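You operate a simulated robot arm through the tools that you are given. There is no shell and no other tool.

You run a simulated two-armed robot. Do the job below in one go: nothing can be reset, and whatever is moved stays where it is left.

JOB
Take the lid off the clear jar with green lid and lay it down on the steel bench top.

Only the result counts: the job must be done as asked and must still hold three seconds after the hand-in. Knocking over, shifting, dropping, spilling or breaking anything else fails it. A push-on lid holds only when it is set on centred and level and pressed home; a screw cap is set on level and turned clockwise until tight.

ROBOT AND FRAMES
Two 7-joint arms with two-finger parallel grippers on one trunk, on a base that moves. Base frame: it is fixed to the floor where the robot stands at the start and does not move with it; the origin is under the middle of the robot, x ahead of it, y to its left, z up. Units: m, rad, N and s.
The left shoulder is at the start at [0.07, 0.179, 1.086], the right one opposite. With the tool pointing down near the work surface each hand reaches from about 0.3 to 0.74 m from the robot's upright axis, wherever it stands, measured 20 degrees to its own side. Places, roughly: clear jar with green lid (6x6x11 cm) [0.7, 0, 0.9]. Payload 3.43 kg a hand.
Tool frame (each hand has its own): the origin (TCP) lies between the finger pads and is the grasp point; the fingertips stand 0.03 m ahead of it; z points along the fingers, y is the line along which they close. Largest opening 0.094 m; finger width 0.028, thickness 0.01; the body of the gripper, 0.05 by 0.096 m, starts 0.055 m behind the TCP.
Orientation is that of the tool frame in the base frame, as [roll, pitch, yaw] about the fixed x, y, z axes, in that order (R = Rz(yaw) Ry(pitch) Rx(roll)). With the fingers straight down and closing along the base's y, the tool's x points along the base's -x, its y along +y and its z along -z.

CONTROLS
- The arms move only by the tool nudge_tool. It takes "left_moves", "right_moves" or both (then of equal length, played together; a hand with none holds still); each is text: rows parted by semicolons, each of 7 numbers parted by spaces: the shift along the tool's x, y, z in m, then the turn, a rotation vector about the tool's x, y, z in rad, then the finger opening in m, from 0 to 0.094. In form: x y z ax ay az claw; .... A call has 1 to 20 rows; each row is the pose to reach, as a shift and turn from the pose commanded when the call began, along the tool's axes at that moment. A row lasts 0.2 s, in which the tool goes at most 0.05 m and 0.15 rad; a call with a longer step from one row to the next is refused whole, and so is a gripper value outside its range. Where a pose cannot be reached the arm comes as near as it can. A force on the tool above 40 N (or 10 N above the force at the start of the call, whichever is more), or a blocked arm, ends the call early, and 0.2 s more pass. The fingers move at their own pace (about 0.153 m/s each) and stop on an object; they squeeze with about 42 N. The grip force told is the motor's: it shows also when the fingers shut on nothing. Time passes only in rows, and 0.2 s behind the last, so rows that repeat a pose let the fingers close. It gives the time, the measured TCP pose, the force on the tool (base axes), the opening and the grip force at its end, in the units of the frame above (readings bear some noise), with the torque about the TCP (base axes, N m) and any sound that the robot's microphone picked up, and new pictures: "show" is both (left out), scene, wrist or none (wrist: the cameras of the hands that moved).
- Cameras (640 x 400 px; columns grow to the right, rows downward): "scene" is now at [0.1481, 0.0294, 1.4099]; the picture's right is [0.24, -0.97, 0.00], its down [-0.50, -0.13, -0.86] and it looks along [0.83, 0.21, -0.51] (base axes); focal length 249 px, centre (320, 200). "left" rides on the left gripper at [0.076, -0.014, -0.102] in its tool frame; the picture's right is [0.18, 0.98, 0.00], its down [-0.75, 0.14, -0.64] and it looks along [-0.63, 0.12, 0.77] (tool axes); focal length 243 px, centre (320, 200). "right" rides on the right gripper at [0.076, 0.014, -0.102] in its tool frame; the picture's right is [-0.18, 0.98, 0.00], its down [-0.75, -0.14, -0.64] and it looks along [-0.63, -0.12, 0.77] (tool axes); focal length 243 px, centre (320, 200). There is no depth. A picture from a camera that has moved, and an enlarged one, comes with that camera's place and axes in the base frame and with its lens. The place of the scene camera against the robot may be out by one fixed shift of up to 0.018 m in any direction.
- lift_body(by): slides the trunk up (or, below 0, down) by that many m; the arms and the scene camera ride with it, the base frame stays. It gives what a move gives, with no picture.
- drive_base(legs): drives the robot by 1 to 6 legs, each [ahead, turn to the left] in m and rad, along the robot's own axes; the way and the turn of a leg run together, so that a leg with both is an arc; at most 1.5 m and 3.142 rad a leg. The arms and the cameras ride along, it lands a little off, and it stops where it bumps. It gives what a move gives, and a new picture of the scene camera.
- turn_head(pan, tilt): turns the head with the scene camera to pan (to the left, within 1.501 rad either way) and tilt (down, from -0.506 to 1.204), counted from straight ahead of the robot. It gives what a move gives, and a new picture of the scene camera.
- zoom(camera, box): a new picture of the part [left, top, right, bottom] of that camera's present view, enlarged. It takes no simulated time.
- job_done(): hands the job in; it is judged then, once.

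Places have to be worked out from the pictures, the camera data and where the tool is seen. Open the grippers and draw the arms clear of the work before you hand the job in, unless the task says otherwise.

The tools are called as name(argument=value, ...) on one line, values as JSON. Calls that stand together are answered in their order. nudge_tool: Moves the arms, as the interface text tells. Its arguments: {"type":"object","properties":{"left_moves":{"type":"string"},"right_moves":{"type":"string"},"show":{"type":"string","enum":["both","scene","wrist","none"]}},"required":[]} The other tools are called the same way: lift_body (by) moves the trunk up or down; drive_base (legs) drives the base; turn_head (pan, tilt) turns the head that bears the scene camera; zoom (camera, box) takes an enlarged picture of a part of a camera's view; job_done () hands the job in.

At the start:

```text
time: 0.0
left_eef_pos: [0.4673, 0.3874, 1.21]
left_tool_rot: [3.141, -0.001, 3.139]
left_contact_force: [0.5, -0.1, 0.1]
left_moment: [0.02, 0.01, 0.01]
left_gripper_width: 0.0941
left_grip_force: 0.0
right_eef_pos: [0.4843, -0.0733, 1.1847]
right_tool_rot: [3.14, 0.001, 3.136]
right_contact_force: [-0.6, 0.8, 0.2]
right_moment: [-0.01, 0.01, 0.02]
right_gripper_width: 0.0941
right_grip_force: 0.0
trunk travel left (down, up): [-0.666, 0.174]
robot x, y, heading: [-0.0007, 0.0011, 0.007]
head pan, tilt (commanded): [0.248, 0.536]
```

scene: 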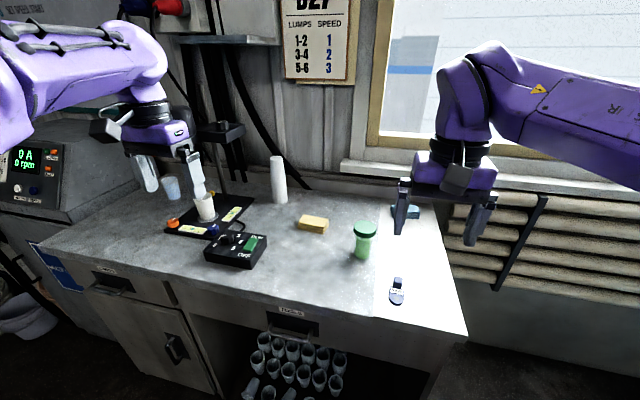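
right: 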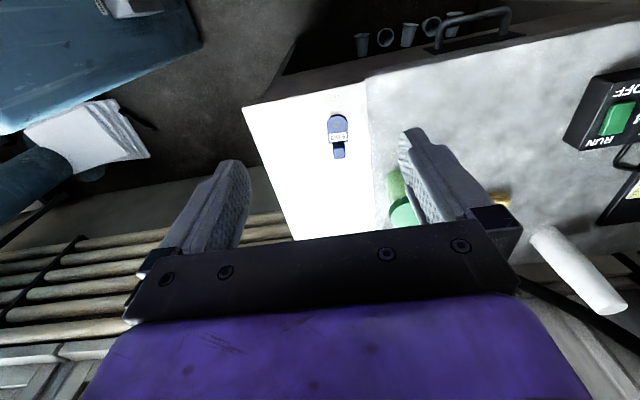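
left: 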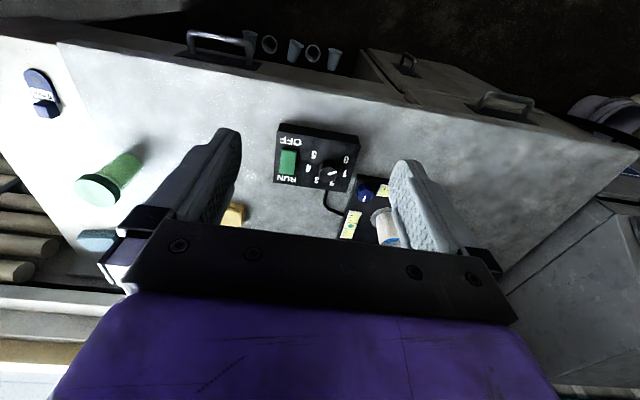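

The jar with the green lid stands near pixel (364, 240) of the scene view, close to the edge of the white area. I'll zoom in on it to see the lid's shape and its surroundings.

zoom(camera="scene", box=[320, 200, 420, 280])

zoom(camera="left", box=[60, 120, 180, 220])

```text
5.00 times, centred on (370, 240) of scene
camera zoom: at [0.1481, 0.0294, 1.4099], right [0.24, -0.97, 0.0], down [-0.5, -0.13, -0.86], along [0.83, 0.21, -0.51], focal length 1244 px, centre (70, 0)
```

zoom: 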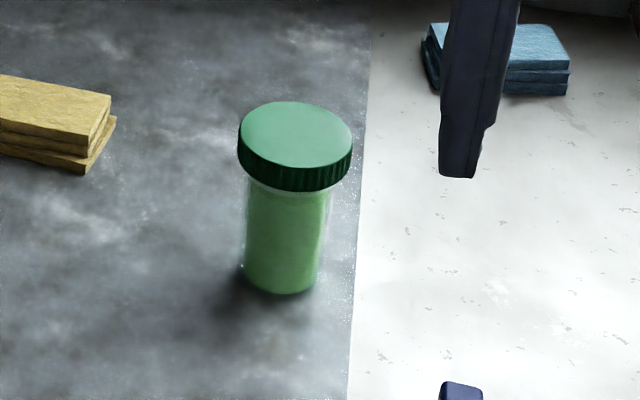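

```text
4.00 times, centred on (120, 170) of left
camera zoom: at [0.3916, 0.3742, 1.3124], right [-0.18, 0.98, 0.0], down [0.75, 0.14, 0.64], along [0.63, 0.12, -0.77], focal length 970 px, centre (1120, 320)
```

zoom: 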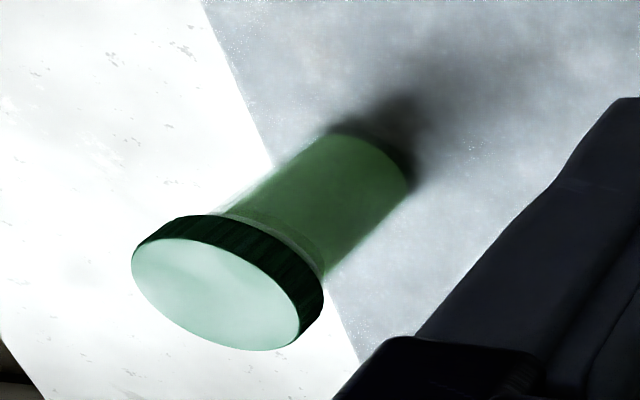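

The two views together put the lid top at about (0.717, 0.043, 0.987) and the bench surface at about z 0.88. The knurled lid could be a screw cap. Before any driving I'll look down to check the bench's front edge and the clearance to the robot.

turn_head(pan=0.05, tilt=1.0)

```text
time: 0.9
left_eef_pos: [0.4688, 0.3883, 1.2101]
left_tool_rot: [-3.141, 0.001, 3.141]
left_contact_force: [-0.3, 0.3, 0.0]
left_moment: [-0.02, -0.02, 0.0]
left_gripper_width: 0.0938
left_grip_force: 0.1
right_eef_pos: [0.4832, -0.0719, 1.1844]
right_tool_rot: [3.14, 0.0, 3.136]
right_contact_force: [1.0, 1.4, -1.0]
right_moment: [-0.02, 0.02, -0.03]
right_gripper_width: 0.094
right_grip_force: 0.0
trunk travel left (down, up): [-0.666, 0.174]
robot x, y, heading: [-0.0017, 0.0045, 0.003]
head pan, tilt (commanded): [0.051, 1.0]
camera scene: at [0.1303, 0.011, 1.3722], right [0.05, -1.0, 0.0], down [-0.84, -0.04, -0.54], along [0.54, 0.03, -0.84], focal length 249 px, centre (320, 200)
```

scene: 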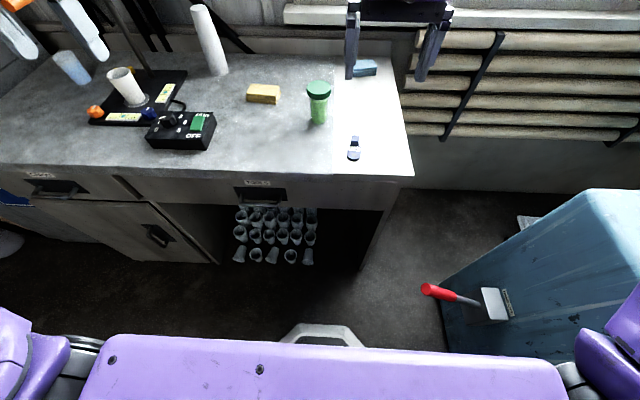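

The bench's front edge is near x 0.51 and the robot's base ends near x 0.25. I'll test the right hand's reach by moving it high above the lid, with fingertips about 7 cm over it.

nudge_tool(right_moves="-0.029 0.014 0.012 0 0 0 0.094; -0.058 0.029 0.024 0 0 0 0.094; -0.088 0.043 0.036 0 0 0 0.094; -0.117 0.058 0.048 0 0 0 0.094; -0.146 0.072 0.06 0 0 0 0.094; -0.175 0.086 0.072 0 0 0 0.094; -0.205 0.1 0.084 0 0 0 0.094; -0.234 0.115 0.095 0 0 0 0.094; -0.234 0.115 0.095 0 0 0 0.094")

```text
time: 2.9
left_eef_pos: [0.4685, 0.3901, 1.2098]
left_tool_rot: [-3.14, 0.0, 3.139]
left_contact_force: [-0.2, 0.6, 0.1]
left_moment: [-0.03, 0.03, 0.0]
left_gripper_width: 0.0941
left_grip_force: 0.2
right_eef_pos: [0.5821, -0.037, 1.0582]
right_tool_rot: [-3.141, -0.001, 3.139]
right_contact_force: [1.0, -0.4, 0.2]
right_moment: [0.0, 0.04, 0.01]
right_gripper_width: 0.094
right_grip_force: 0.0
right hand out of reach, approached as far as the arm can: row 1, 2, 3, 4, 5, 6, 7, 8, 9
trunk travel left (down, up): [-0.666, 0.174]
robot x, y, heading: [-0.0024, -0.001, 0.002]
head pan, tilt (commanded): [0.051, 1.0]
camera scene: at [0.1318, 0.0125, 1.372], right [0.05, -1.0, 0.0], down [-0.84, -0.04, -0.54], along [0.54, 0.03, -0.84], focal length 249 px, centre (320, 200)
camera right: at [0.5054, -0.0238, 1.1618], right [0.19, 0.98, 0.0], down [0.75, -0.14, 0.64], along [0.63, -0.12, -0.77], focal length 243 px, centre (320, 200)
```

scene: 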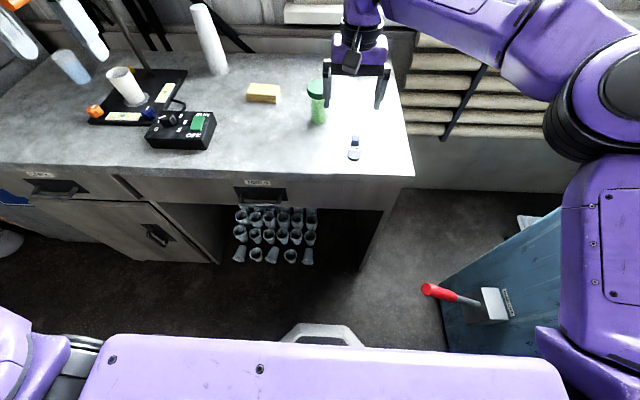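
right: 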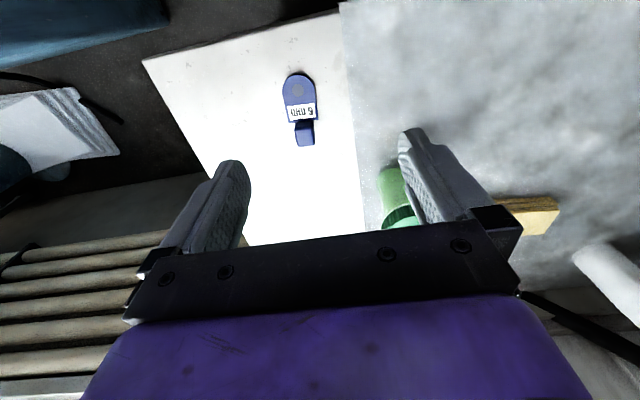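

The right hand stops about 0.14 m short, so the robot has to move closer. I'll look down to the right first to check clearance between the base, the elbow and the blue bin.

turn_head(pan=-0.7, tilt=1.15)

turn_head(pan=0.7, tilt=1.15)

```text
time: 4.0
left_eef_pos: [0.467, 0.3884, 1.2104]
left_tool_rot: [-3.14, 0.001, 3.14]
left_contact_force: [-0.7, -0.2, -0.3]
left_moment: [-0.01, 0.0, 0.03]
left_gripper_width: 0.0942
left_grip_force: 0.1
right_eef_pos: [0.5821, -0.0402, 1.0598]
right_tool_rot: [3.139, 0.001, 3.136]
right_contact_force: [0.1, 0.7, 0.2]
right_moment: [0.01, 0.01, 0.0]
right_gripper_width: 0.0941
right_grip_force: 0.1
trunk travel left (down, up): [-0.666, 0.174]
robot x, y, heading: [-0.0038, -0.0037, 0.002]
head pan, tilt (commanded): [-0.7, 1.15]
camera scene: at [0.1065, -0.0308, 1.3624], right [-0.64, -0.77, 0.0], down [-0.7, 0.59, -0.41], along [0.31, -0.26, -0.91], focal length 249 px, centre (320, 200)
```

scene: 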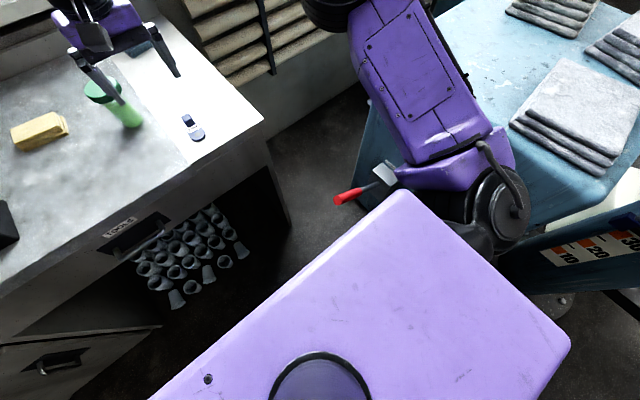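

```text
time: 5.5
left_eef_pos: [0.4672, 0.3883, 1.211]
left_tool_rot: [3.141, -0.001, 3.14]
left_contact_force: [0.3, 0.1, 0.0]
left_moment: [0.03, 0.0, 0.03]
left_gripper_width: 0.094
left_grip_force: 0.1
right_eef_pos: [0.582, -0.0376, 1.0579]
right_tool_rot: [3.141, -0.001, 3.139]
right_contact_force: [-0.6, -0.6, 0.8]
right_moment: [-0.04, -0.04, 0.02]
right_gripper_width: 0.0941
right_grip_force: 0.1
trunk travel left (down, up): [-0.666, 0.174]
robot x, y, heading: [-0.0008, -0.0013, 0.0]
head pan, tilt (commanded): [0.7, 1.15]
camera scene: at [0.1063, 0.0457, 1.3624], right [0.64, -0.77, 0.0], down [-0.7, -0.59, -0.41], along [0.31, 0.26, -0.91], focal length 249 px, centre (320, 200)
```

scene: 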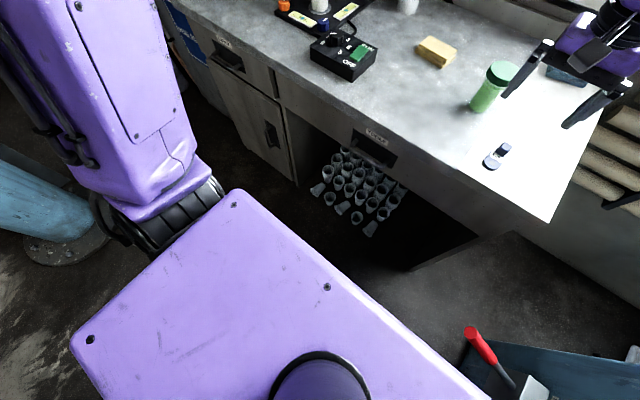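

A blue table stands to the right, about 0.62 m high, and a brush handle overhangs it near (0.31, -0.28). A short forward drive should clear both. I'll raise the trunk 0.12 m, which brings the shoulders nearer wrist height, then drive forward 0.13 m.

lift_body(by=0.12)

turn_head(pan=0.05, tilt=1.0)

drive_base(legs=[[0.13, 0.0]])

```text
time: 7.0
left_eef_pos: [0.4673, 0.3883, 1.3305]
left_tool_rot: [-3.14, -0.001, 3.141]
left_contact_force: [0.2, -0.1, 0.2]
left_moment: [-0.01, -0.01, 0.01]
left_gripper_width: 0.0941
left_grip_force: 0.1
right_eef_pos: [0.5819, -0.0403, 1.1784]
right_tool_rot: [3.14, -0.001, 3.136]
right_contact_force: [0.1, 0.9, -0.3]
right_moment: [0.0, -0.01, 0.02]
right_gripper_width: 0.0938
right_grip_force: 0.1
trunk travel left (down, up): [-0.786, 0.054]
robot x, y, heading: [-0.0001, 0.0003, 0.001]
head pan, tilt (commanded): [0.7, 1.15]
```

```text
time: 8.1
left_eef_pos: [0.4669, 0.3882, 1.3319]
left_tool_rot: [3.14, -0.001, 3.139]
left_contact_force: [-0.6, 0.3, 0.5]
left_moment: [-0.02, 0.02, 0.01]
left_gripper_width: 0.0943
left_grip_force: 0.0
right_eef_pos: [0.5808, -0.0396, 1.1787]
right_tool_rot: [3.141, 0.001, 3.136]
right_contact_force: [-0.6, 0.7, -0.1]
right_moment: [-0.01, 0.04, 0.01]
right_gripper_width: 0.0938
right_grip_force: 0.1
trunk travel left (down, up): [-0.786, 0.054]
robot x, y, heading: [-0.0009, 0.0012, 0.002]
head pan, tilt (commanded): [0.051, 1.0]
camera scene: at [0.1302, 0.011, 1.4921], right [0.05, -1.0, 0.0], down [-0.84, -0.04, -0.54], along [0.54, 0.03, -0.84], focal length 249 px, centre (320, 200)
```

scene: 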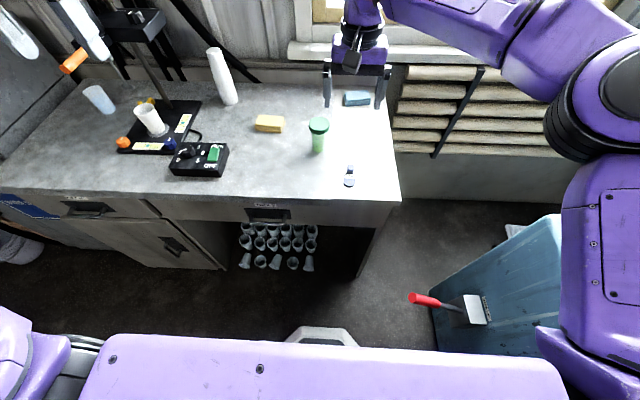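

```text
time: 9.3
left_eef_pos: [0.5932, 0.3881, 1.3328]
left_tool_rot: [3.14, 0.0, -3.141]
left_contact_force: [-0.1, 0.3, -0.2]
left_moment: [-0.01, -0.01, 0.01]
left_gripper_width: 0.094
left_grip_force: 0.1
right_eef_pos: [0.7096, -0.0387, 1.1794]
right_tool_rot: [3.139, 0.002, 3.139]
right_contact_force: [-0.5, 0.7, 0.1]
right_moment: [0.01, 0.01, 0.01]
right_gripper_width: 0.0942
right_grip_force: 0.3
trunk travel left (down, up): [-0.786, 0.054]
robot x, y, heading: [0.1277, -0.0005, 0.001]
head pan, tilt (commanded): [0.051, 1.0]
camera scene: at [0.2566, 0.0111, 1.4924], right [0.05, -1.0, 0.0], down [-0.84, -0.04, -0.54], along [0.54, 0.03, -0.84], focal length 249 px, centre (320, 200)
```

scene: 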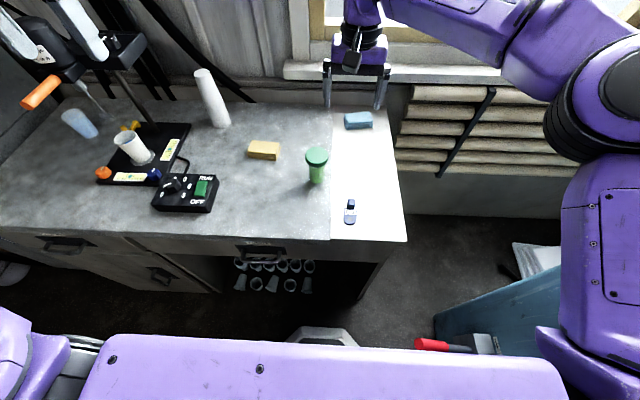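

The base moved 0.128 m without bumping anything. I'll bring the right hand over the lid at z of about 1.10, so its wrist camera can refine the jar's position.

nudge_tool(right_moves="-0.002 0.02 0.02 0 0 0 0.094; -0.004 0.041 0.04 0 0 0 0.094; -0.006 0.062 0.06 0 0 0 0.094; -0.0075 0.082 0.079 0 0 0 0.094; -0.0075 0.082 0.079 0 0 0 0.094")

```text
time: 10.6
left_eef_pos: [0.5955, 0.3881, 1.3315]
left_tool_rot: [-3.14, 0.001, -3.141]
left_contact_force: [1.0, -0.8, 0.8]
left_moment: [0.01, 0.02, 0.01]
left_gripper_width: 0.0938
left_grip_force: 0.0
right_eef_pos: [0.7159, 0.0427, 1.1]
right_tool_rot: [3.138, 0.001, 3.137]
right_contact_force: [-0.1, -0.4, 0.5]
right_moment: [0.0, 0.02, -0.01]
right_gripper_width: 0.0942
right_grip_force: 0.1
trunk travel left (down, up): [-0.786, 0.054]
robot x, y, heading: [0.1263, 0.0024, -0.001]
head pan, tilt (commanded): [0.051, 1.0]
camera scene: at [0.2584, 0.0107, 1.4922], right [0.05, -1.0, 0.0], down [-0.84, -0.04, -0.54], along [0.54, 0.03, -0.84], focal length 249 px, centre (320, 200)
camera right: at [0.6392, 0.0562, 1.2037], right [0.19, 0.98, 0.0], down [0.75, -0.14, 0.64], along [0.63, -0.12, -0.77], focal length 243 px, centre (320, 200)
```

scene: 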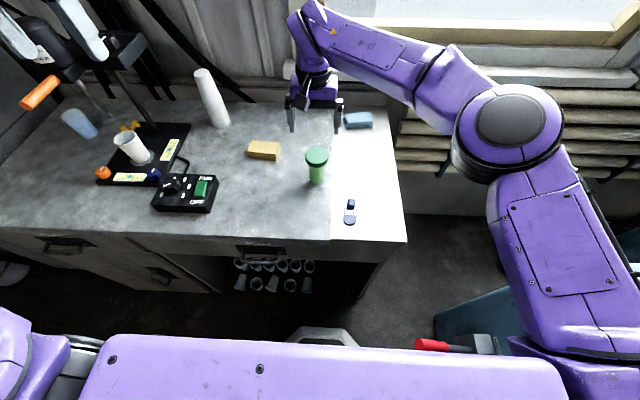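
right: 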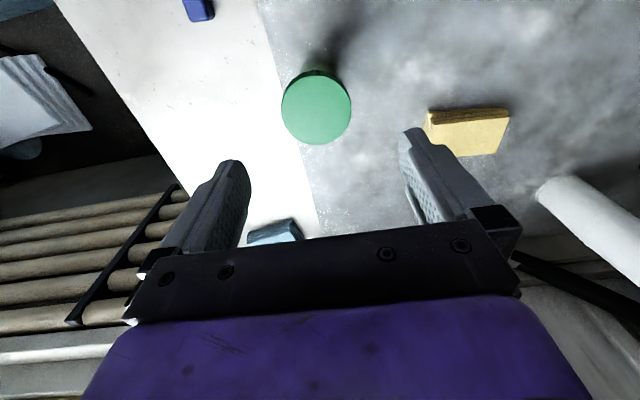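

The right wrist view refines the lid centre to about (0.712, 0.039) with a diameter of about 6.1 cm. To hold the jar body with the left hand I need to know how far the wrist camera housing sticks out, so I'll zoom in on the grippers.

zoom(camera="scene", box=[260, 60, 380, 200])

zoom(camera="right", box=[240, 40, 400, 160])

```text
2.86 times, centred on (320, 130) of scene
camera zoom: at [0.2584, 0.0107, 1.4922], right [0.05, -1.0, 0.0], down [-0.84, -0.04, -0.54], along [0.54, 0.03, -0.84], focal length 711 px, centre (320, 400)
```

zoom: 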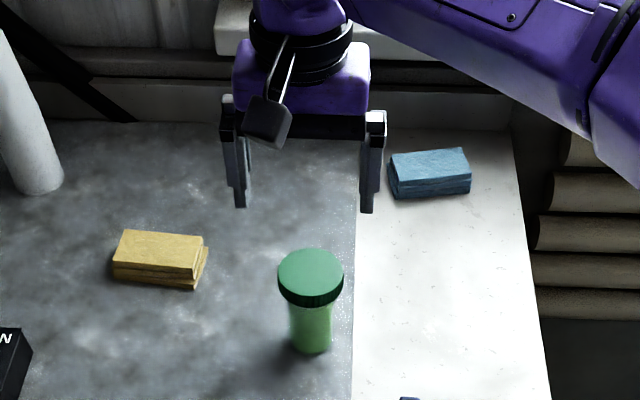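

```text
3.33 times, centred on (320, 100) of right
camera zoom: at [0.6392, 0.0562, 1.2037], right [0.19, 0.98, 0.0], down [0.75, -0.14, 0.64], along [0.63, -0.12, -0.77], focal length 809 px, centre (320, 533)
```

zoom: 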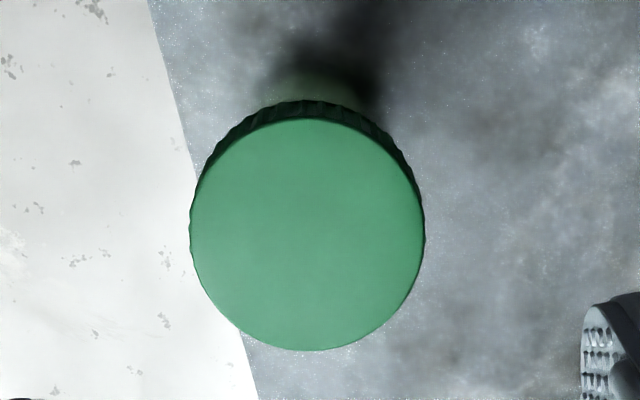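

The gripper carries a camera housing on its x side, so I'll tilt the left hand 35° down to keep that housing off the bench. I'll raise the right hand clear and bring the left hand to a standoff on the front-left side of the jar, fingers pointing at it.

nudge_tool(left_moves="-0.004 -0.021 0.025 0.050 -0.087 0.096 0.094; -0.008 -0.043 0.050 0.100 -0.174 0.193 0.094; -0.012 -0.064 0.075 0.150 -0.260 0.289 0.094; -0.015 -0.086 0.101 0.200 -0.347 0.385 0.094; -0.019 -0.107 0.126 0.2505 -0.434 0.4815 0.094; -0.023 -0.128 0.151 0.301 -0.521 0.578 0.094; -0.027 -0.150 0.176 0.351 -0.608 0.674 0.094; -0.031 -0.171 0.201 0.401 -0.694 0.770 0.094; -0.035 -0.193 0.226 0.451 -0.781 0.867 0.094; -0.0385 -0.214 0.2515 0.501 -0.868 0.963 0.094; -0.0385 -0.214 0.2515 0.501 -0.868 0.963 0.094", right_moves="0 -0.02 -0.02 0 0 0 0.094; 0 -0.04 -0.04 0 0 0 0.094; 0 -0.06 -0.06 0 0 0 0.094; 0 -0.08 -0.08 0 0 0 0.094; 0 -0.08 -0.08 0 0 0 0.094; 0 -0.08 -0.08 0 0 0 0.094; 0 -0.08 -0.08 0 0 0 0.094; 0 -0.08 -0.08 0 0 0 0.094; 0 -0.08 -0.08 0 0 0 0.094; 0 -0.08 -0.08 0 0 0 0.094; 0 -0.08 -0.08 0 0 0 0.094")

```text
time: 12.9
left_eef_pos: [0.6319, 0.1732, 1.0781]
left_tool_rot: [3.136, 0.961, 2.089]
left_contact_force: [-0.2, -0.3, 0.3]
left_moment: [0.01, 0.01, -0.01]
left_gripper_width: 0.094
left_grip_force: 0.0
right_eef_pos: [0.7174, -0.029, 1.1736]
right_tool_rot: [3.138, 0.004, 3.138]
right_contact_force: [-0.5, -0.7, 0.2]
right_moment: [0.01, -0.03, 0.0]
right_gripper_width: 0.0939
right_grip_force: 0.1
right hand out of reach, approached as far as the arm can: row 4, 5, 6, 7, 8, 9, 10, 11
trunk travel left (down, up): [-0.786, 0.054]
robot x, y, heading: [0.1276, -0.0007, 0.001]
head pan, tilt (commanded): [0.051, 1.0]
camera scene: at [0.2581, 0.0101, 1.4922], right [0.05, -1.0, 0.0], down [-0.84, -0.04, -0.54], along [0.54, 0.03, -0.84], focal length 249 px, centre (320, 200)
camera right: at [0.6392, -0.0159, 1.278], right [0.19, 0.98, 0.0], down [0.75, -0.15, 0.64], along [0.63, -0.12, -0.77], focal length 243 px, centre (320, 200)
camera left: at [0.5574, 0.2771, 1.0736], right [0.8, 0.58, -0.15], down [0.07, 0.15, 0.99], along [0.6, -0.8, 0.08], focal length 243 px, centre (320, 200)
```

scene: 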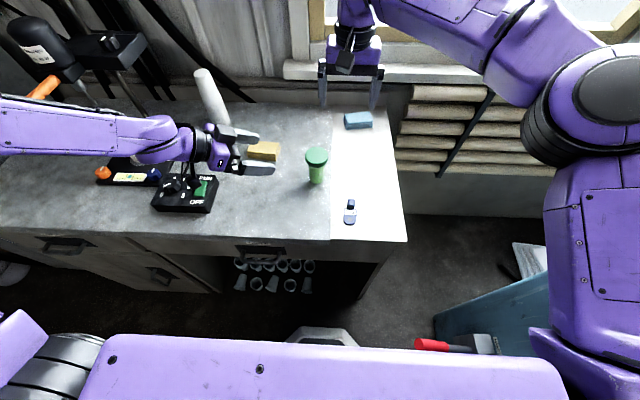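
right: 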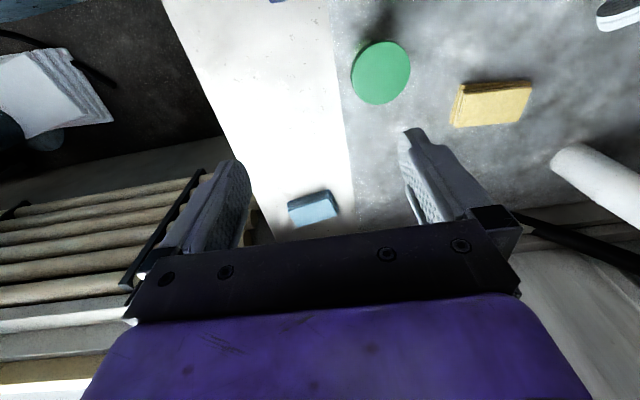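
left: 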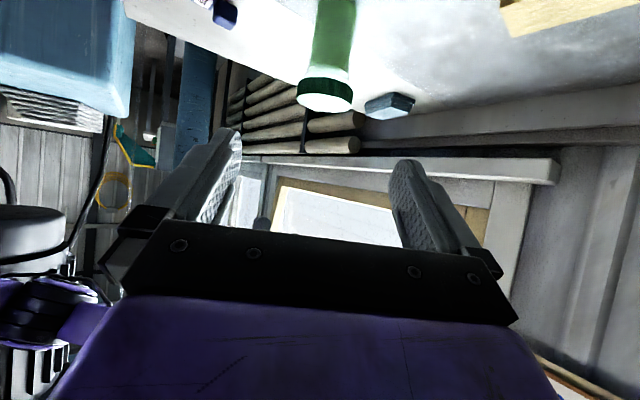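

The left hand is at its standoff, pointing at the jar. All the wrist views agree on the jar axis at (0.714, 0.039), with the lid top near z 0.982. I'll move the left hand onto the approach line 14 cm short of the jar and check the alignment.

nudge_tool(left_moves="0.012 0.001 0.0215 0 0 0 0.094; 0.024 0.0015 0.043 0 0 0 0.094; 0.036 0.002 0.0645 0 0 0 0.094; 0.0485 0.0028 0.086 0 0 0 0.094; 0.0485 0.0028 0.086 0 0 0 0.094")

```text
time: 14.2
left_eef_pos: [0.659, 0.1372, 0.9899]
left_tool_rot: [3.138, 0.959, 2.092]
left_contact_force: [-0.2, 0.6, 0.0]
left_moment: [-0.04, 0.02, -0.02]
left_gripper_width: 0.094
left_grip_force: 0.0
right_eef_pos: [0.7171, -0.0289, 1.1739]
right_tool_rot: [3.14, 0.005, 3.139]
right_contact_force: [-0.3, -0.2, -0.4]
right_moment: [0.03, -0.01, -0.03]
right_gripper_width: 0.0939
right_grip_force: 0.1
trunk travel left (down, up): [-0.786, 0.054]
robot x, y, heading: [0.1314, -0.0008, -0.003]
head pan, tilt (commanded): [0.051, 1.0]
camera scene: at [0.2582, 0.0109, 1.4922], right [0.05, -1.0, 0.0], down [-0.84, -0.04, -0.54], along [0.54, 0.03, -0.84], focal length 249 px, centre (320, 200)
camera left: at [0.5829, 0.2425, 0.9861], right [0.8, 0.58, -0.15], down [0.07, 0.15, 0.99], along [0.6, -0.8, 0.08], focal length 243 px, centre (320, 200)
```

scene: 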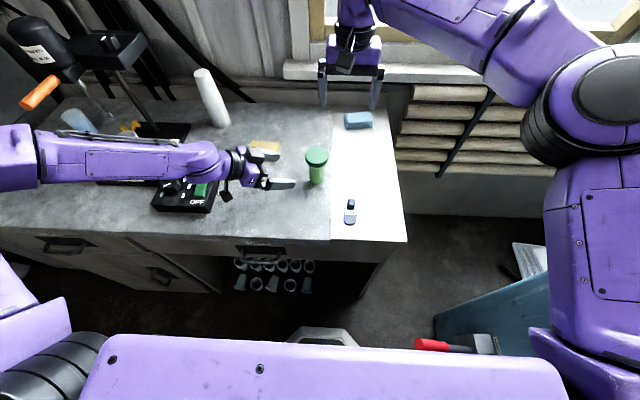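
left: 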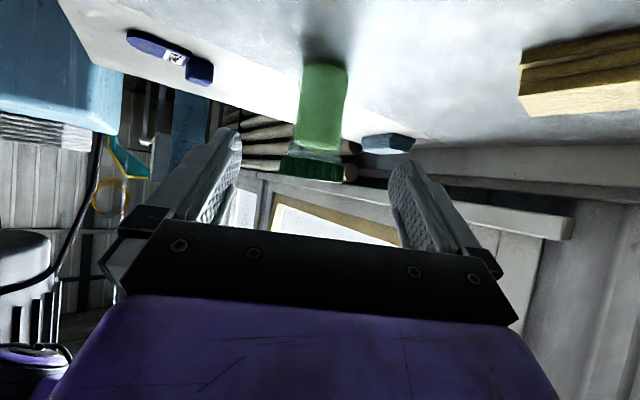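

The jar sits nearly on the approach line. I'll zoom in on the left wrist view to measure the remaining sideways offset.

zoom(camera="left", box=[240, 40, 400, 200])

zoom(camera="scene", box=[220, 110, 360, 230])

```text
2.50 times, centred on (320, 120) of left
camera zoom: at [0.5829, 0.2425, 0.9861], right [0.8, 0.58, -0.15], down [0.07, 0.15, 0.99], along [0.6, -0.8, 0.08], focal length 606 px, centre (320, 400)
```

zoom: 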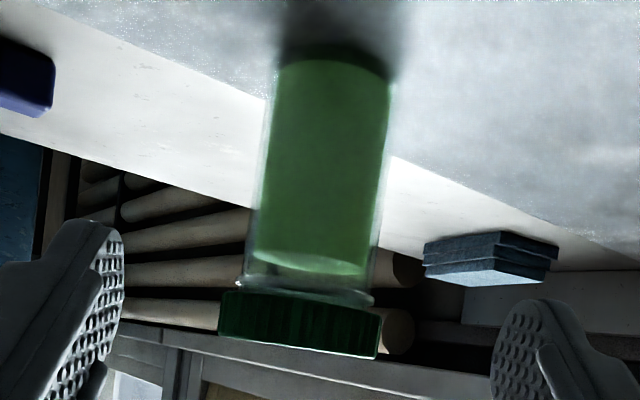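

```text
3.33 times, centred on (290, 170) of scene
camera zoom: at [0.2582, 0.0109, 1.4922], right [0.05, -1.0, 0.0], down [-0.84, -0.04, -0.54], along [0.54, 0.03, -0.84], focal length 830 px, centre (420, 300)
```

zoom: 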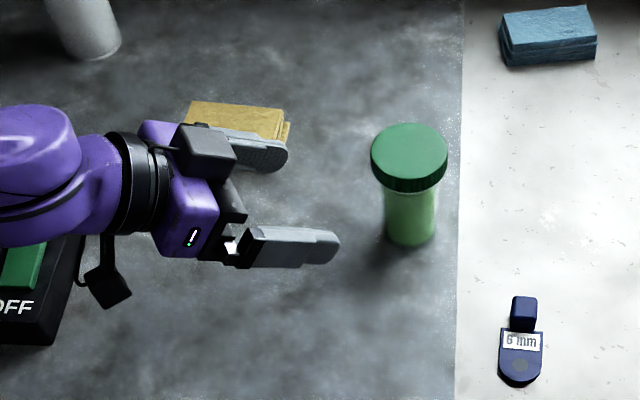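

The offset is about 2 mm to the image's right. I'll correct it while advancing until the jar body sits between the fingertips, then check before closing.

nudge_tool(left_moves="-0.001 0.001 0.02 0 0 0 0.094; -0.002 0.0015 0.04 0 0 0 0.094; -0.003 0.0023 0.06 0 0 0 0.094; -0.004 0.0023 0.08 0 0 0 0.094; -0.0041 0.0023 0.1 0 0 0 0.094; -0.0041 0.0023 0.112 0 0 0 0.094; -0.0041 0.0023 0.112 0 0 0 0.094")

zoom(camera="scene", box=[220, 110, 360, 230])

```text
time: 15.8
left_eef_pos: [0.7048, 0.0579, 0.929]
left_tool_rot: [3.141, 0.959, 2.092]
left_contact_force: [-0.6, 0.1, -0.2]
left_moment: [-0.02, 0.01, -0.01]
left_gripper_width: 0.094
left_grip_force: 0.1
right_eef_pos: [0.7182, -0.0294, 1.1732]
right_tool_rot: [3.141, 0.003, 3.136]
right_contact_force: [0.2, 0.3, 0.5]
right_moment: [-0.01, -0.01, -0.02]
right_gripper_width: 0.0942
right_grip_force: 0.1
trunk travel left (down, up): [-0.786, 0.054]
robot x, y, heading: [0.1275, 0.0007, -0.003]
head pan, tilt (commanded): [0.051, 1.0]
camera scene: at [0.2587, 0.0113, 1.4922], right [0.05, -1.0, 0.0], down [-0.84, -0.04, -0.54], along [0.54, 0.03, -0.84], focal length 249 px, centre (320, 200)
camera left: at [0.6308, 0.1618, 0.9256], right [0.8, 0.58, -0.15], down [0.07, 0.15, 0.99], along [0.6, -0.8, 0.08], focal length 243 px, centre (320, 200)
```

scene: 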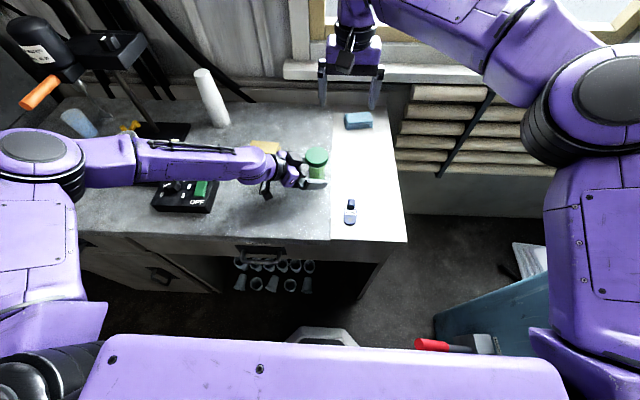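
left: 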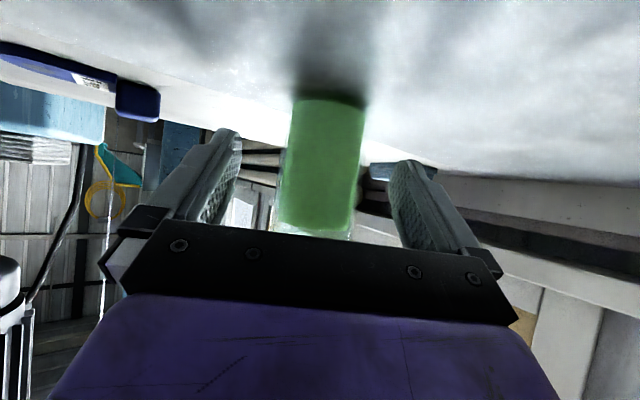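

```text
3.33 times, centred on (290, 170) of scene
camera zoom: at [0.2587, 0.0113, 1.4922], right [0.05, -1.0, 0.0], down [-0.84, -0.04, -0.54], along [0.54, 0.03, -0.84], focal length 830 px, centre (420, 300)
```

zoom: 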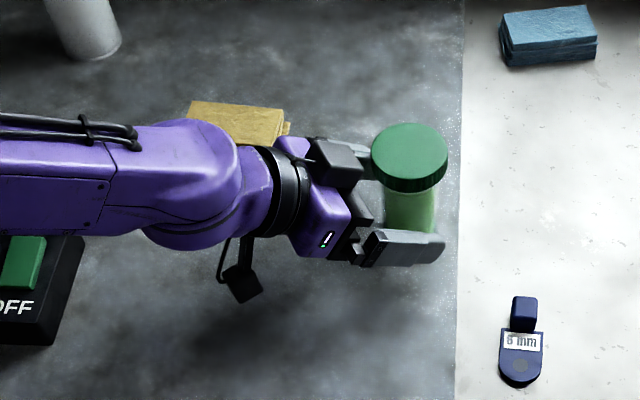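

The jar body is centred between the left fingers to within about 1 mm. I'll close them gently in steps.

nudge_tool(left_moves="0 0 0 0 0 0 0.07; 0 0 0 0 0 0 0.058; 0 0 0 0 0 0 0.053; 0 0 0 0 0 0 0.05; 0 0 0 0 0 0 0.047; 0 0 0 0 0 0 0.043; 0 0 0 0 0 0 0.04; 0 0 0 0 0 0 0.04")

zoom(camera="scene", box=[220, 110, 360, 230])

```text
time: 17.6
left_eef_pos: [0.706, 0.0584, 0.9305]
left_tool_rot: [3.14, 0.96, 2.093]
left_contact_force: [0.0, 0.1, -0.4]
left_moment: [-0.04, 0.01, 0.01]
left_gripper_width: 0.0443
left_grip_force: 42.3
right_eef_pos: [0.7168, -0.029, 1.1733]
right_tool_rot: [3.139, 0.002, 3.138]
right_contact_force: [0.1, 0.2, 0.6]
right_moment: [0.02, 0.01, 0.0]
right_gripper_width: 0.0942
right_grip_force: 0.0
trunk travel left (down, up): [-0.786, 0.054]
robot x, y, heading: [0.13, 0.0029, 0.002]
head pan, tilt (commanded): [0.051, 1.0]
camera scene: at [0.2591, 0.0112, 1.4921], right [0.05, -1.0, 0.0], down [-0.84, -0.04, -0.54], along [0.54, 0.03, -0.84], focal length 249 px, centre (320, 200)
camera left: at [0.6309, 0.1619, 0.9255], right [0.8, 0.58, -0.15], down [0.07, 0.15, 0.99], along [0.6, -0.8, 0.08], focal length 243 px, centre (320, 200)
```

scene: 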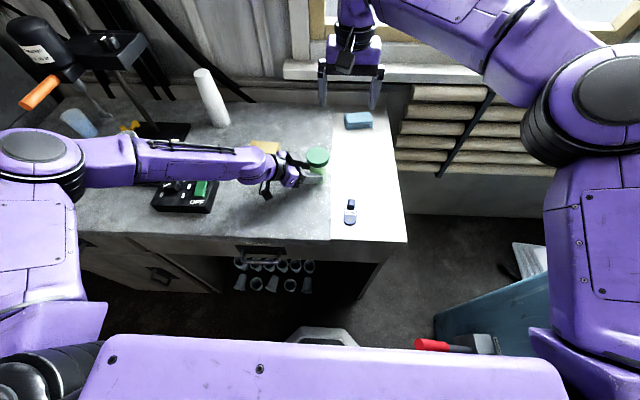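
left: 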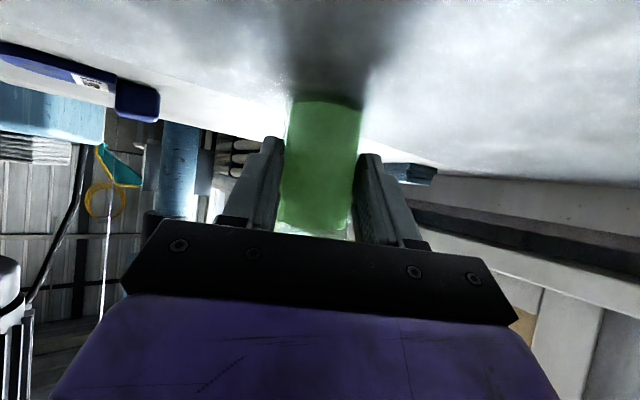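

```text
3.33 times, centred on (290, 170) of scene
camera zoom: at [0.2591, 0.0112, 1.4921], right [0.05, -1.0, 0.0], down [-0.84, -0.04, -0.54], along [0.54, 0.03, -0.84], focal length 830 px, centre (420, 300)
```

zoom: 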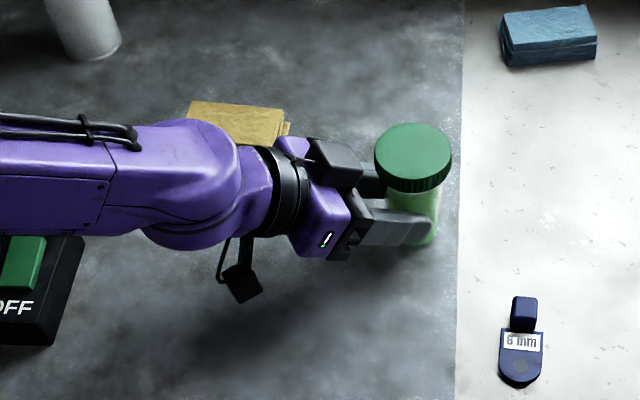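

The left hand is gripping at 42 N with an opening of 0.044. The lid appears to have shifted about 3 mm, so I'll zoom in to check that the jar is still upright.

zoom(camera="scene", box=[280, 135, 350, 200])

zoom(camera="left", box=[230, 80, 420, 250])

zoom(camera="right", box=[300, 0, 460, 120])

```text
6.15 times, centred on (315, 168) of scene
camera zoom: at [0.2591, 0.0112, 1.4921], right [0.05, -1.0, 0.0], down [-0.84, -0.04, -0.54], along [0.54, 0.03, -0.84], focal length 1532 px, centre (351, 400)
```

zoom: 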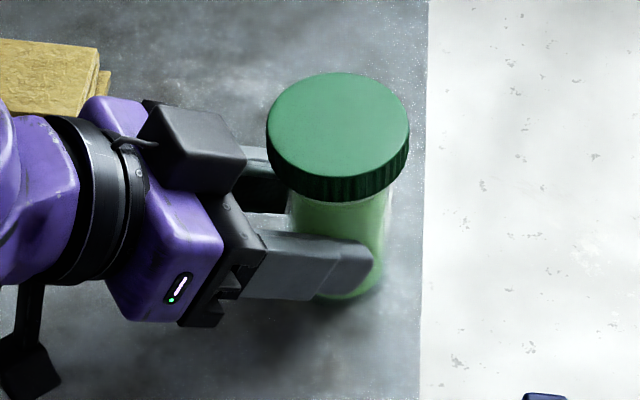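

```text
2.35 times, centred on (325, 165) of left
camera zoom: at [0.6309, 0.1619, 0.9255], right [0.8, 0.58, -0.15], down [0.07, 0.15, 0.99], along [0.6, -0.8, 0.08], focal length 571 px, centre (308, 282)
```

zoom: 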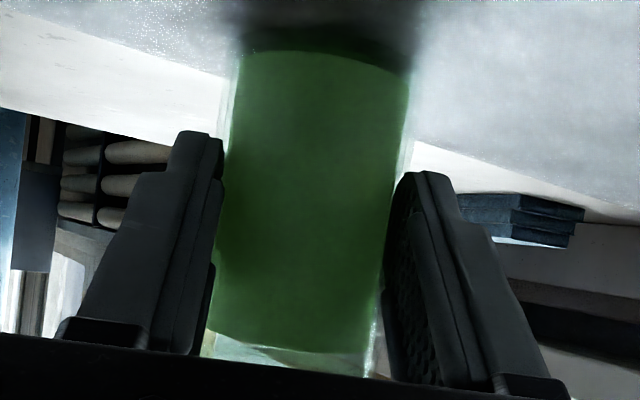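

```text
3.33 times, centred on (380, 60) of right
camera zoom: at [0.6401, -0.015, 1.2776], right [0.19, 0.98, 0.0], down [0.75, -0.15, 0.64], along [0.63, -0.12, -0.77], focal length 809 px, centre (120, 667)
```

zoom: 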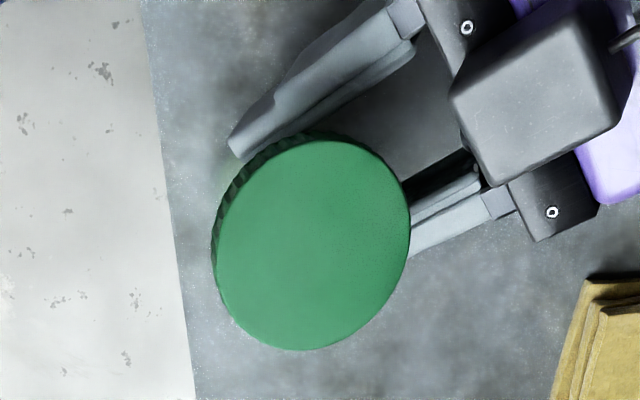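

The jar is upright and its lid is now centred near (0.715, 0.035). I'll bring the right hand above the lid while turning it about 95° clockwise. That leaves it a long counter-clockwise stroke, with the finger line clear of the left gripper's block.

nudge_tool(right_moves="0 0.005 0 0 0 0.138 0.094; 0 0.01 0.005 0 0 0.276 0.094; 0 0.016 0.01 0 0 0.414 0.094; 0 0.022 0.016 0 0 0.552 0.094; 0.001 0.028 0.022 0 0 0.69 0.094; 0.001 0.034 0.029 0 0 0.828 0.094; 0.001 0.04 0.036 0 0 0.966 0.094; 0.0015 0.046 0.043 0 0 1.104 0.094; 0.002 0.052 0.05 0 0 1.242 0.094; 0.002 0.058 0.057 0 0 1.38 0.094; 0.0025 0.062 0.064 0 0 1.518 0.094; 0.0025 0.064 0.0735 0 0 1.656 0.094; 0.0025 0.064 0.0735 0 0 1.656 0.094")

```text
time: 20.4
left_eef_pos: [0.7067, 0.0582, 0.9308]
left_tool_rot: [3.141, 0.959, 2.092]
left_contact_force: [-0.1, 0.5, 0.4]
left_moment: [0.02, 0.05, -0.02]
left_gripper_width: 0.0443
left_grip_force: 41.9
right_eef_pos: [0.715, 0.0352, 1.1006]
right_tool_rot: [-3.141, -0.001, 1.479]
right_contact_force: [-0.2, -0.3, 0.6]
right_moment: [0.01, -0.02, 0.0]
right_gripper_width: 0.0939
right_grip_force: 0.1
trunk travel left (down, up): [-0.786, 0.054]
robot x, y, heading: [0.1266, -0.0006, -0.0]
head pan, tilt (commanded): [0.051, 1.0]
camera scene: at [0.2592, 0.0112, 1.4921], right [0.05, -1.0, 0.0], down [-0.84, -0.04, -0.54], along [0.54, 0.03, -0.84], focal length 249 px, centre (320, 200)
camera right: at [0.7351, 0.1093, 1.2044], right [0.96, -0.27, 0.0], down [-0.21, -0.74, 0.64], along [-0.17, -0.62, -0.77], focal length 243 px, centre (320, 200)
```

scene: 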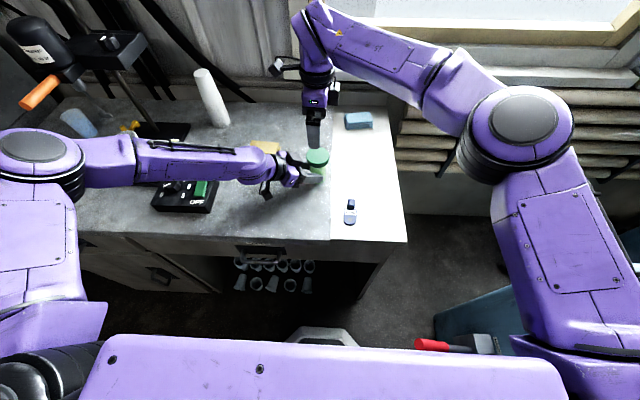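
right: 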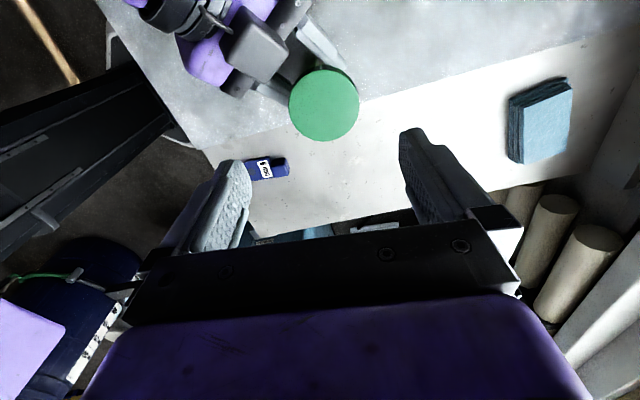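

The right hand is above the lid with its finger line clear of the left gripper. Before descending I'll zoom in to pin down the lid's centre in this view.

zoom(camera="right", box=[264, 45, 384, 165])

zoom(camera="scene", box=[270, 60, 370, 200])

```text
3.33 times, centred on (324, 105) of right
camera zoom: at [0.7351, 0.1093, 1.2044], right [0.96, -0.27, 0.0], down [-0.21, -0.74, 0.64], along [-0.17, -0.62, -0.77], focal length 809 px, centre (307, 517)
```

zoom: 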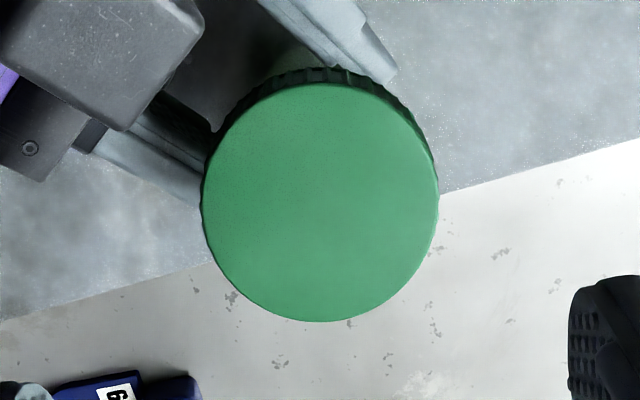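

```text
2.86 times, centred on (320, 130) of scene
camera zoom: at [0.2592, 0.0112, 1.4921], right [0.05, -1.0, 0.0], down [-0.84, -0.04, -0.54], along [0.54, 0.03, -0.84], focal length 711 px, centre (320, 400)
```

zoom: 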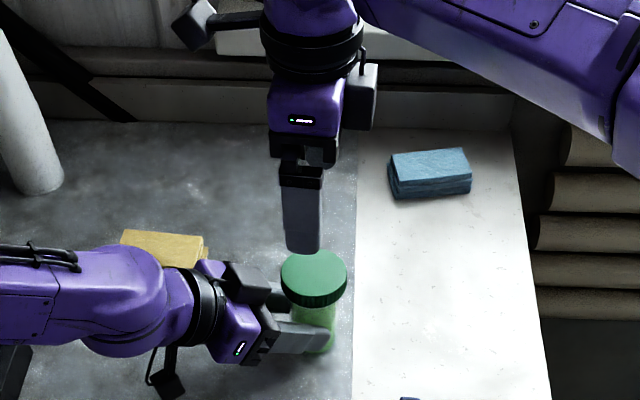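

Combining the views puts the lid centre at about (0.717, 0.035) with its top at z 0.981. I'll shift the right hand 2 mm and descend so the fingertips reach z of about 0.965 around the lid's rim.

nudge_tool(right_moves="0 0.002 0.02 0 0 0 0.094; 0 0.002 0.04 0 0 0 0.094; 0 0.002 0.06 0 0 0 0.094; 0 0.002 0.08 0 0 0 0.094; 0 0.002 0.095 0 0 0 0.094; 0 0.002 0.105 0 0 0 0.094; 0 0.002 0.105 0 0 0 0.094")

zoom(camera="scene", box=[270, 100, 370, 200])

zoom(camera="left", box=[200, 80, 440, 260])

```text
time: 21.9
left_eef_pos: [0.7069, 0.0568, 0.9294]
left_tool_rot: [3.14, 0.961, 2.092]
left_contact_force: [0.1, 1.0, 1.0]
left_moment: [0.04, 0.01, 0.0]
left_gripper_width: 0.0445
left_grip_force: 41.9
right_eef_pos: [0.7181, 0.0352, 0.9955]
right_tool_rot: [-3.141, -0.002, 1.481]
right_contact_force: [0.3, -0.6, -1.3]
right_moment: [0.0, -0.02, -0.03]
right_gripper_width: 0.0943
right_grip_force: 0.0
trunk travel left (down, up): [-0.786, 0.054]
robot x, y, heading: [0.1305, 0.0047, 0.004]
head pan, tilt (commanded): [0.051, 1.0]
camera scene: at [0.2592, 0.0112, 1.4921], right [0.05, -1.0, 0.0], down [-0.84, -0.04, -0.54], along [0.54, 0.03, -0.84], focal length 249 px, centre (320, 200)
camera right: at [0.7374, 0.1093, 1.0991], right [0.96, -0.27, 0.0], down [-0.21, -0.74, 0.64], along [-0.17, -0.62, -0.77], focal length 243 px, centre (320, 200)
```

scene: 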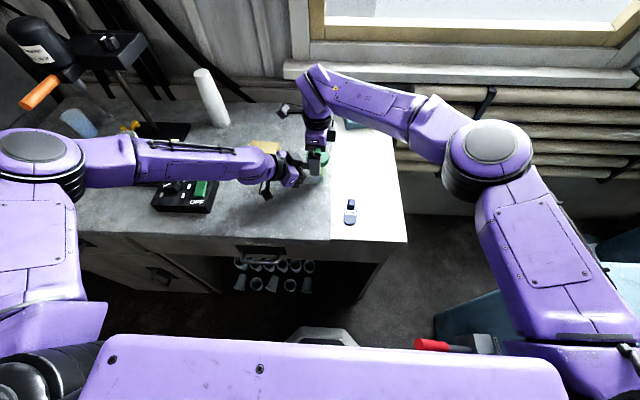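
right: 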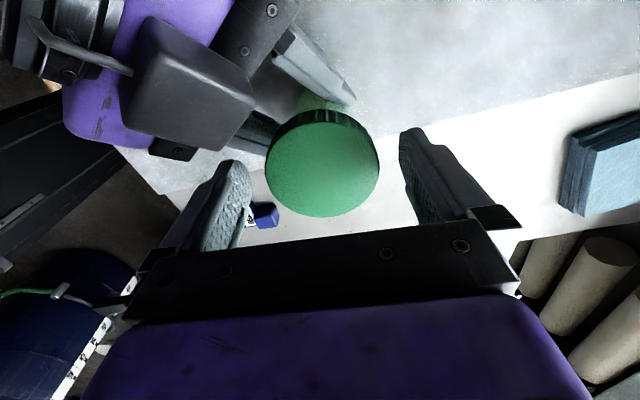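

```text
4.00 times, centred on (320, 150) of scene
camera zoom: at [0.2592, 0.0112, 1.4921], right [0.05, -1.0, 0.0], down [-0.84, -0.04, -0.54], along [0.54, 0.03, -0.84], focal length 996 px, centre (320, 400)
```

zoom: 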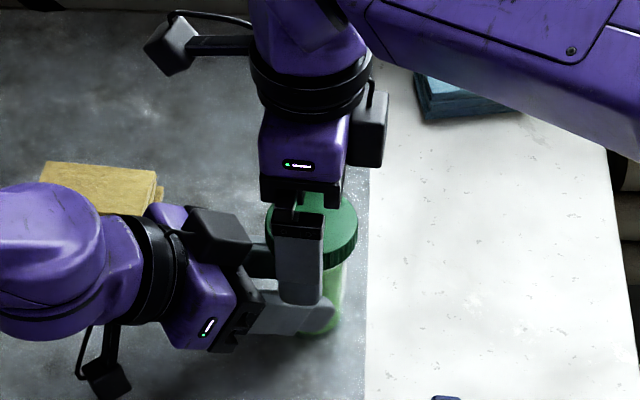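

```text
2.22 times, centred on (320, 170) of left
camera zoom: at [0.6309, 0.1619, 0.9255], right [0.8, 0.58, -0.15], down [0.07, 0.15, 0.99], along [0.6, -0.8, 0.08], focal length 539 px, centre (320, 267)
```

zoom: 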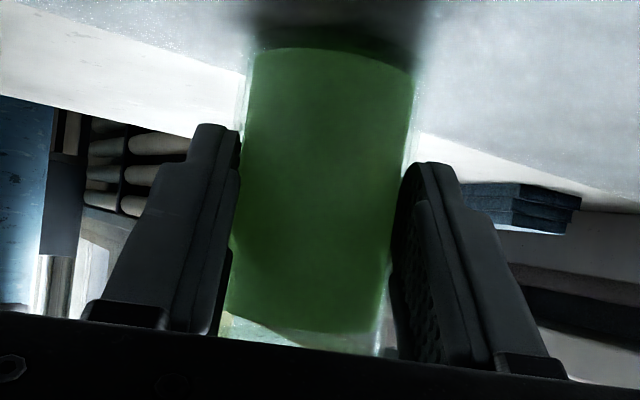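

The lid is centred between the right fingers and the forces are near zero. I'll close the right hand on the rim in steps.

nudge_tool(right_moves="0 0 0 0 0 0 0.075; 0 0 0 0 0 0 0.068; 0 0 0 0 0 0 0.064; 0 0 0 0 0 0 0.061; 0 0 0 0 0 0 0.058; 0 0 0 0 0 0 0.055; 0 0 0 0 0 0 0.052; 0 0 0 0 0 0 0.052")

```text
time: 23.8
left_eef_pos: [0.7054, 0.0582, 0.9296]
left_tool_rot: [3.14, 0.959, 2.091]
left_contact_force: [-13.0, 2.5, 2.3]
left_moment: [-0.09, -0.62, -0.24]
left_gripper_width: 0.0446
left_grip_force: 41.8
right_eef_pos: [0.7186, 0.0348, 0.9955]
right_tool_rot: [3.14, -0.001, 1.483]
right_contact_force: [14.1, -1.6, -2.0]
right_moment: [-0.03, -0.32, 0.0]
right_gripper_width: 0.063
right_grip_force: 41.9
trunk travel left (down, up): [-0.786, 0.054]
robot x, y, heading: [0.1282, -0.002, 0.006]
head pan, tilt (commanded): [0.051, 1.0]
camera scene: at [0.2591, 0.0112, 1.4921], right [0.05, -1.0, 0.0], down [-0.84, -0.04, -0.54], along [0.54, 0.03, -0.84], focal length 249 px, centre (320, 200)
camera right: at [0.7378, 0.1089, 1.0995], right [0.96, -0.27, 0.0], down [-0.21, -0.74, 0.64], along [-0.17, -0.62, -0.77], focal length 243 px, centre (320, 200)
```

scene: 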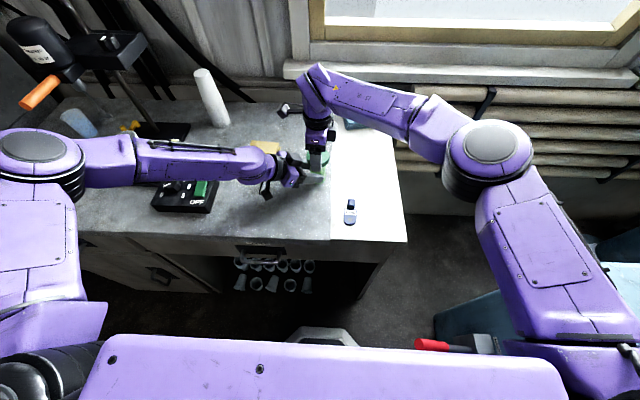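
right: 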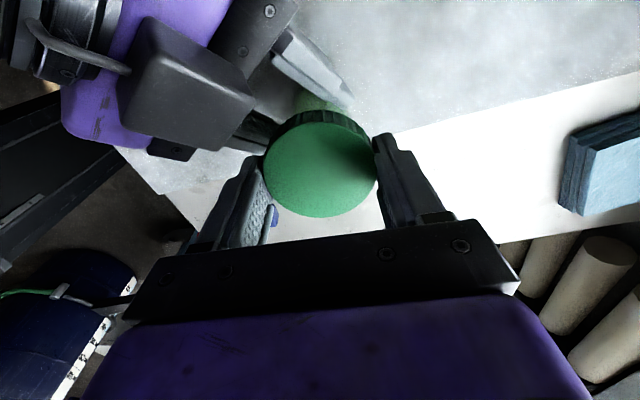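

Both hands hold firmly, with the lid measuring 6.3 cm across, but there is about 14 N of sideways strain between them. I'll shift the right hand 1 mm along +x to relieve it.

nudge_tool(right_moves="0 0.0005 0 0 0 0 0.052; 0 0.001 0 0 0 0 0.052; 0 0.001 0 0 0 0 0.052", show="none")

```text
time: 24.6
left_eef_pos: [0.7064, 0.0578, 0.931]
left_tool_rot: [3.141, 0.961, 2.093]
left_contact_force: [-13.9, 2.3, 0.6]
left_moment: [-0.14, -0.41, -0.22]
left_gripper_width: 0.0446
left_grip_force: 42.2
right_eef_pos: [0.7191, 0.0353, 0.9956]
right_tool_rot: [3.14, -0.002, 1.481]
right_contact_force: [11.8, -2.6, -0.5]
right_moment: [-0.04, -0.31, -0.04]
right_gripper_width: 0.0629
right_grip_force: 42.0
trunk travel left (down, up): [-0.786, 0.054]
robot x, y, heading: [0.1272, -0.0008, 0.004]
head pan, tilt (commanded): [0.051, 1.0]
```

A 1 mm shift only took off about 2 N, so I'll move a further 2 mm the same way and read the force.

nudge_tool(right_moves="0 0.0007 0 0 0 0 0.052; 0 0.0014 0 0 0 0 0.052; 0 0.002 0 0 0 0 0.052; 0 0.002 0 0 0 0 0.052", show="none")

```text
time: 25.6
left_eef_pos: [0.7066, 0.059, 0.93]
left_tool_rot: [3.139, 0.961, 2.095]
left_contact_force: [3.4, 1.2, -3.7]
left_moment: [0.18, 0.42, 0.09]
left_gripper_width: 0.0443
left_grip_force: 41.8
right_eef_pos: [0.7191, 0.0358, 0.9938]
right_tool_rot: [-3.14, -0.001, 1.484]
right_contact_force: [-3.6, -0.2, 4.4]
right_moment: [-0.08, -0.06, -0.02]
right_gripper_width: 0.0629
right_grip_force: 42.1
trunk travel left (down, up): [-0.786, 0.054]
robot x, y, heading: [0.1292, -0.0002, 0.006]
head pan, tilt (commanded): [0.051, 1.0]
```

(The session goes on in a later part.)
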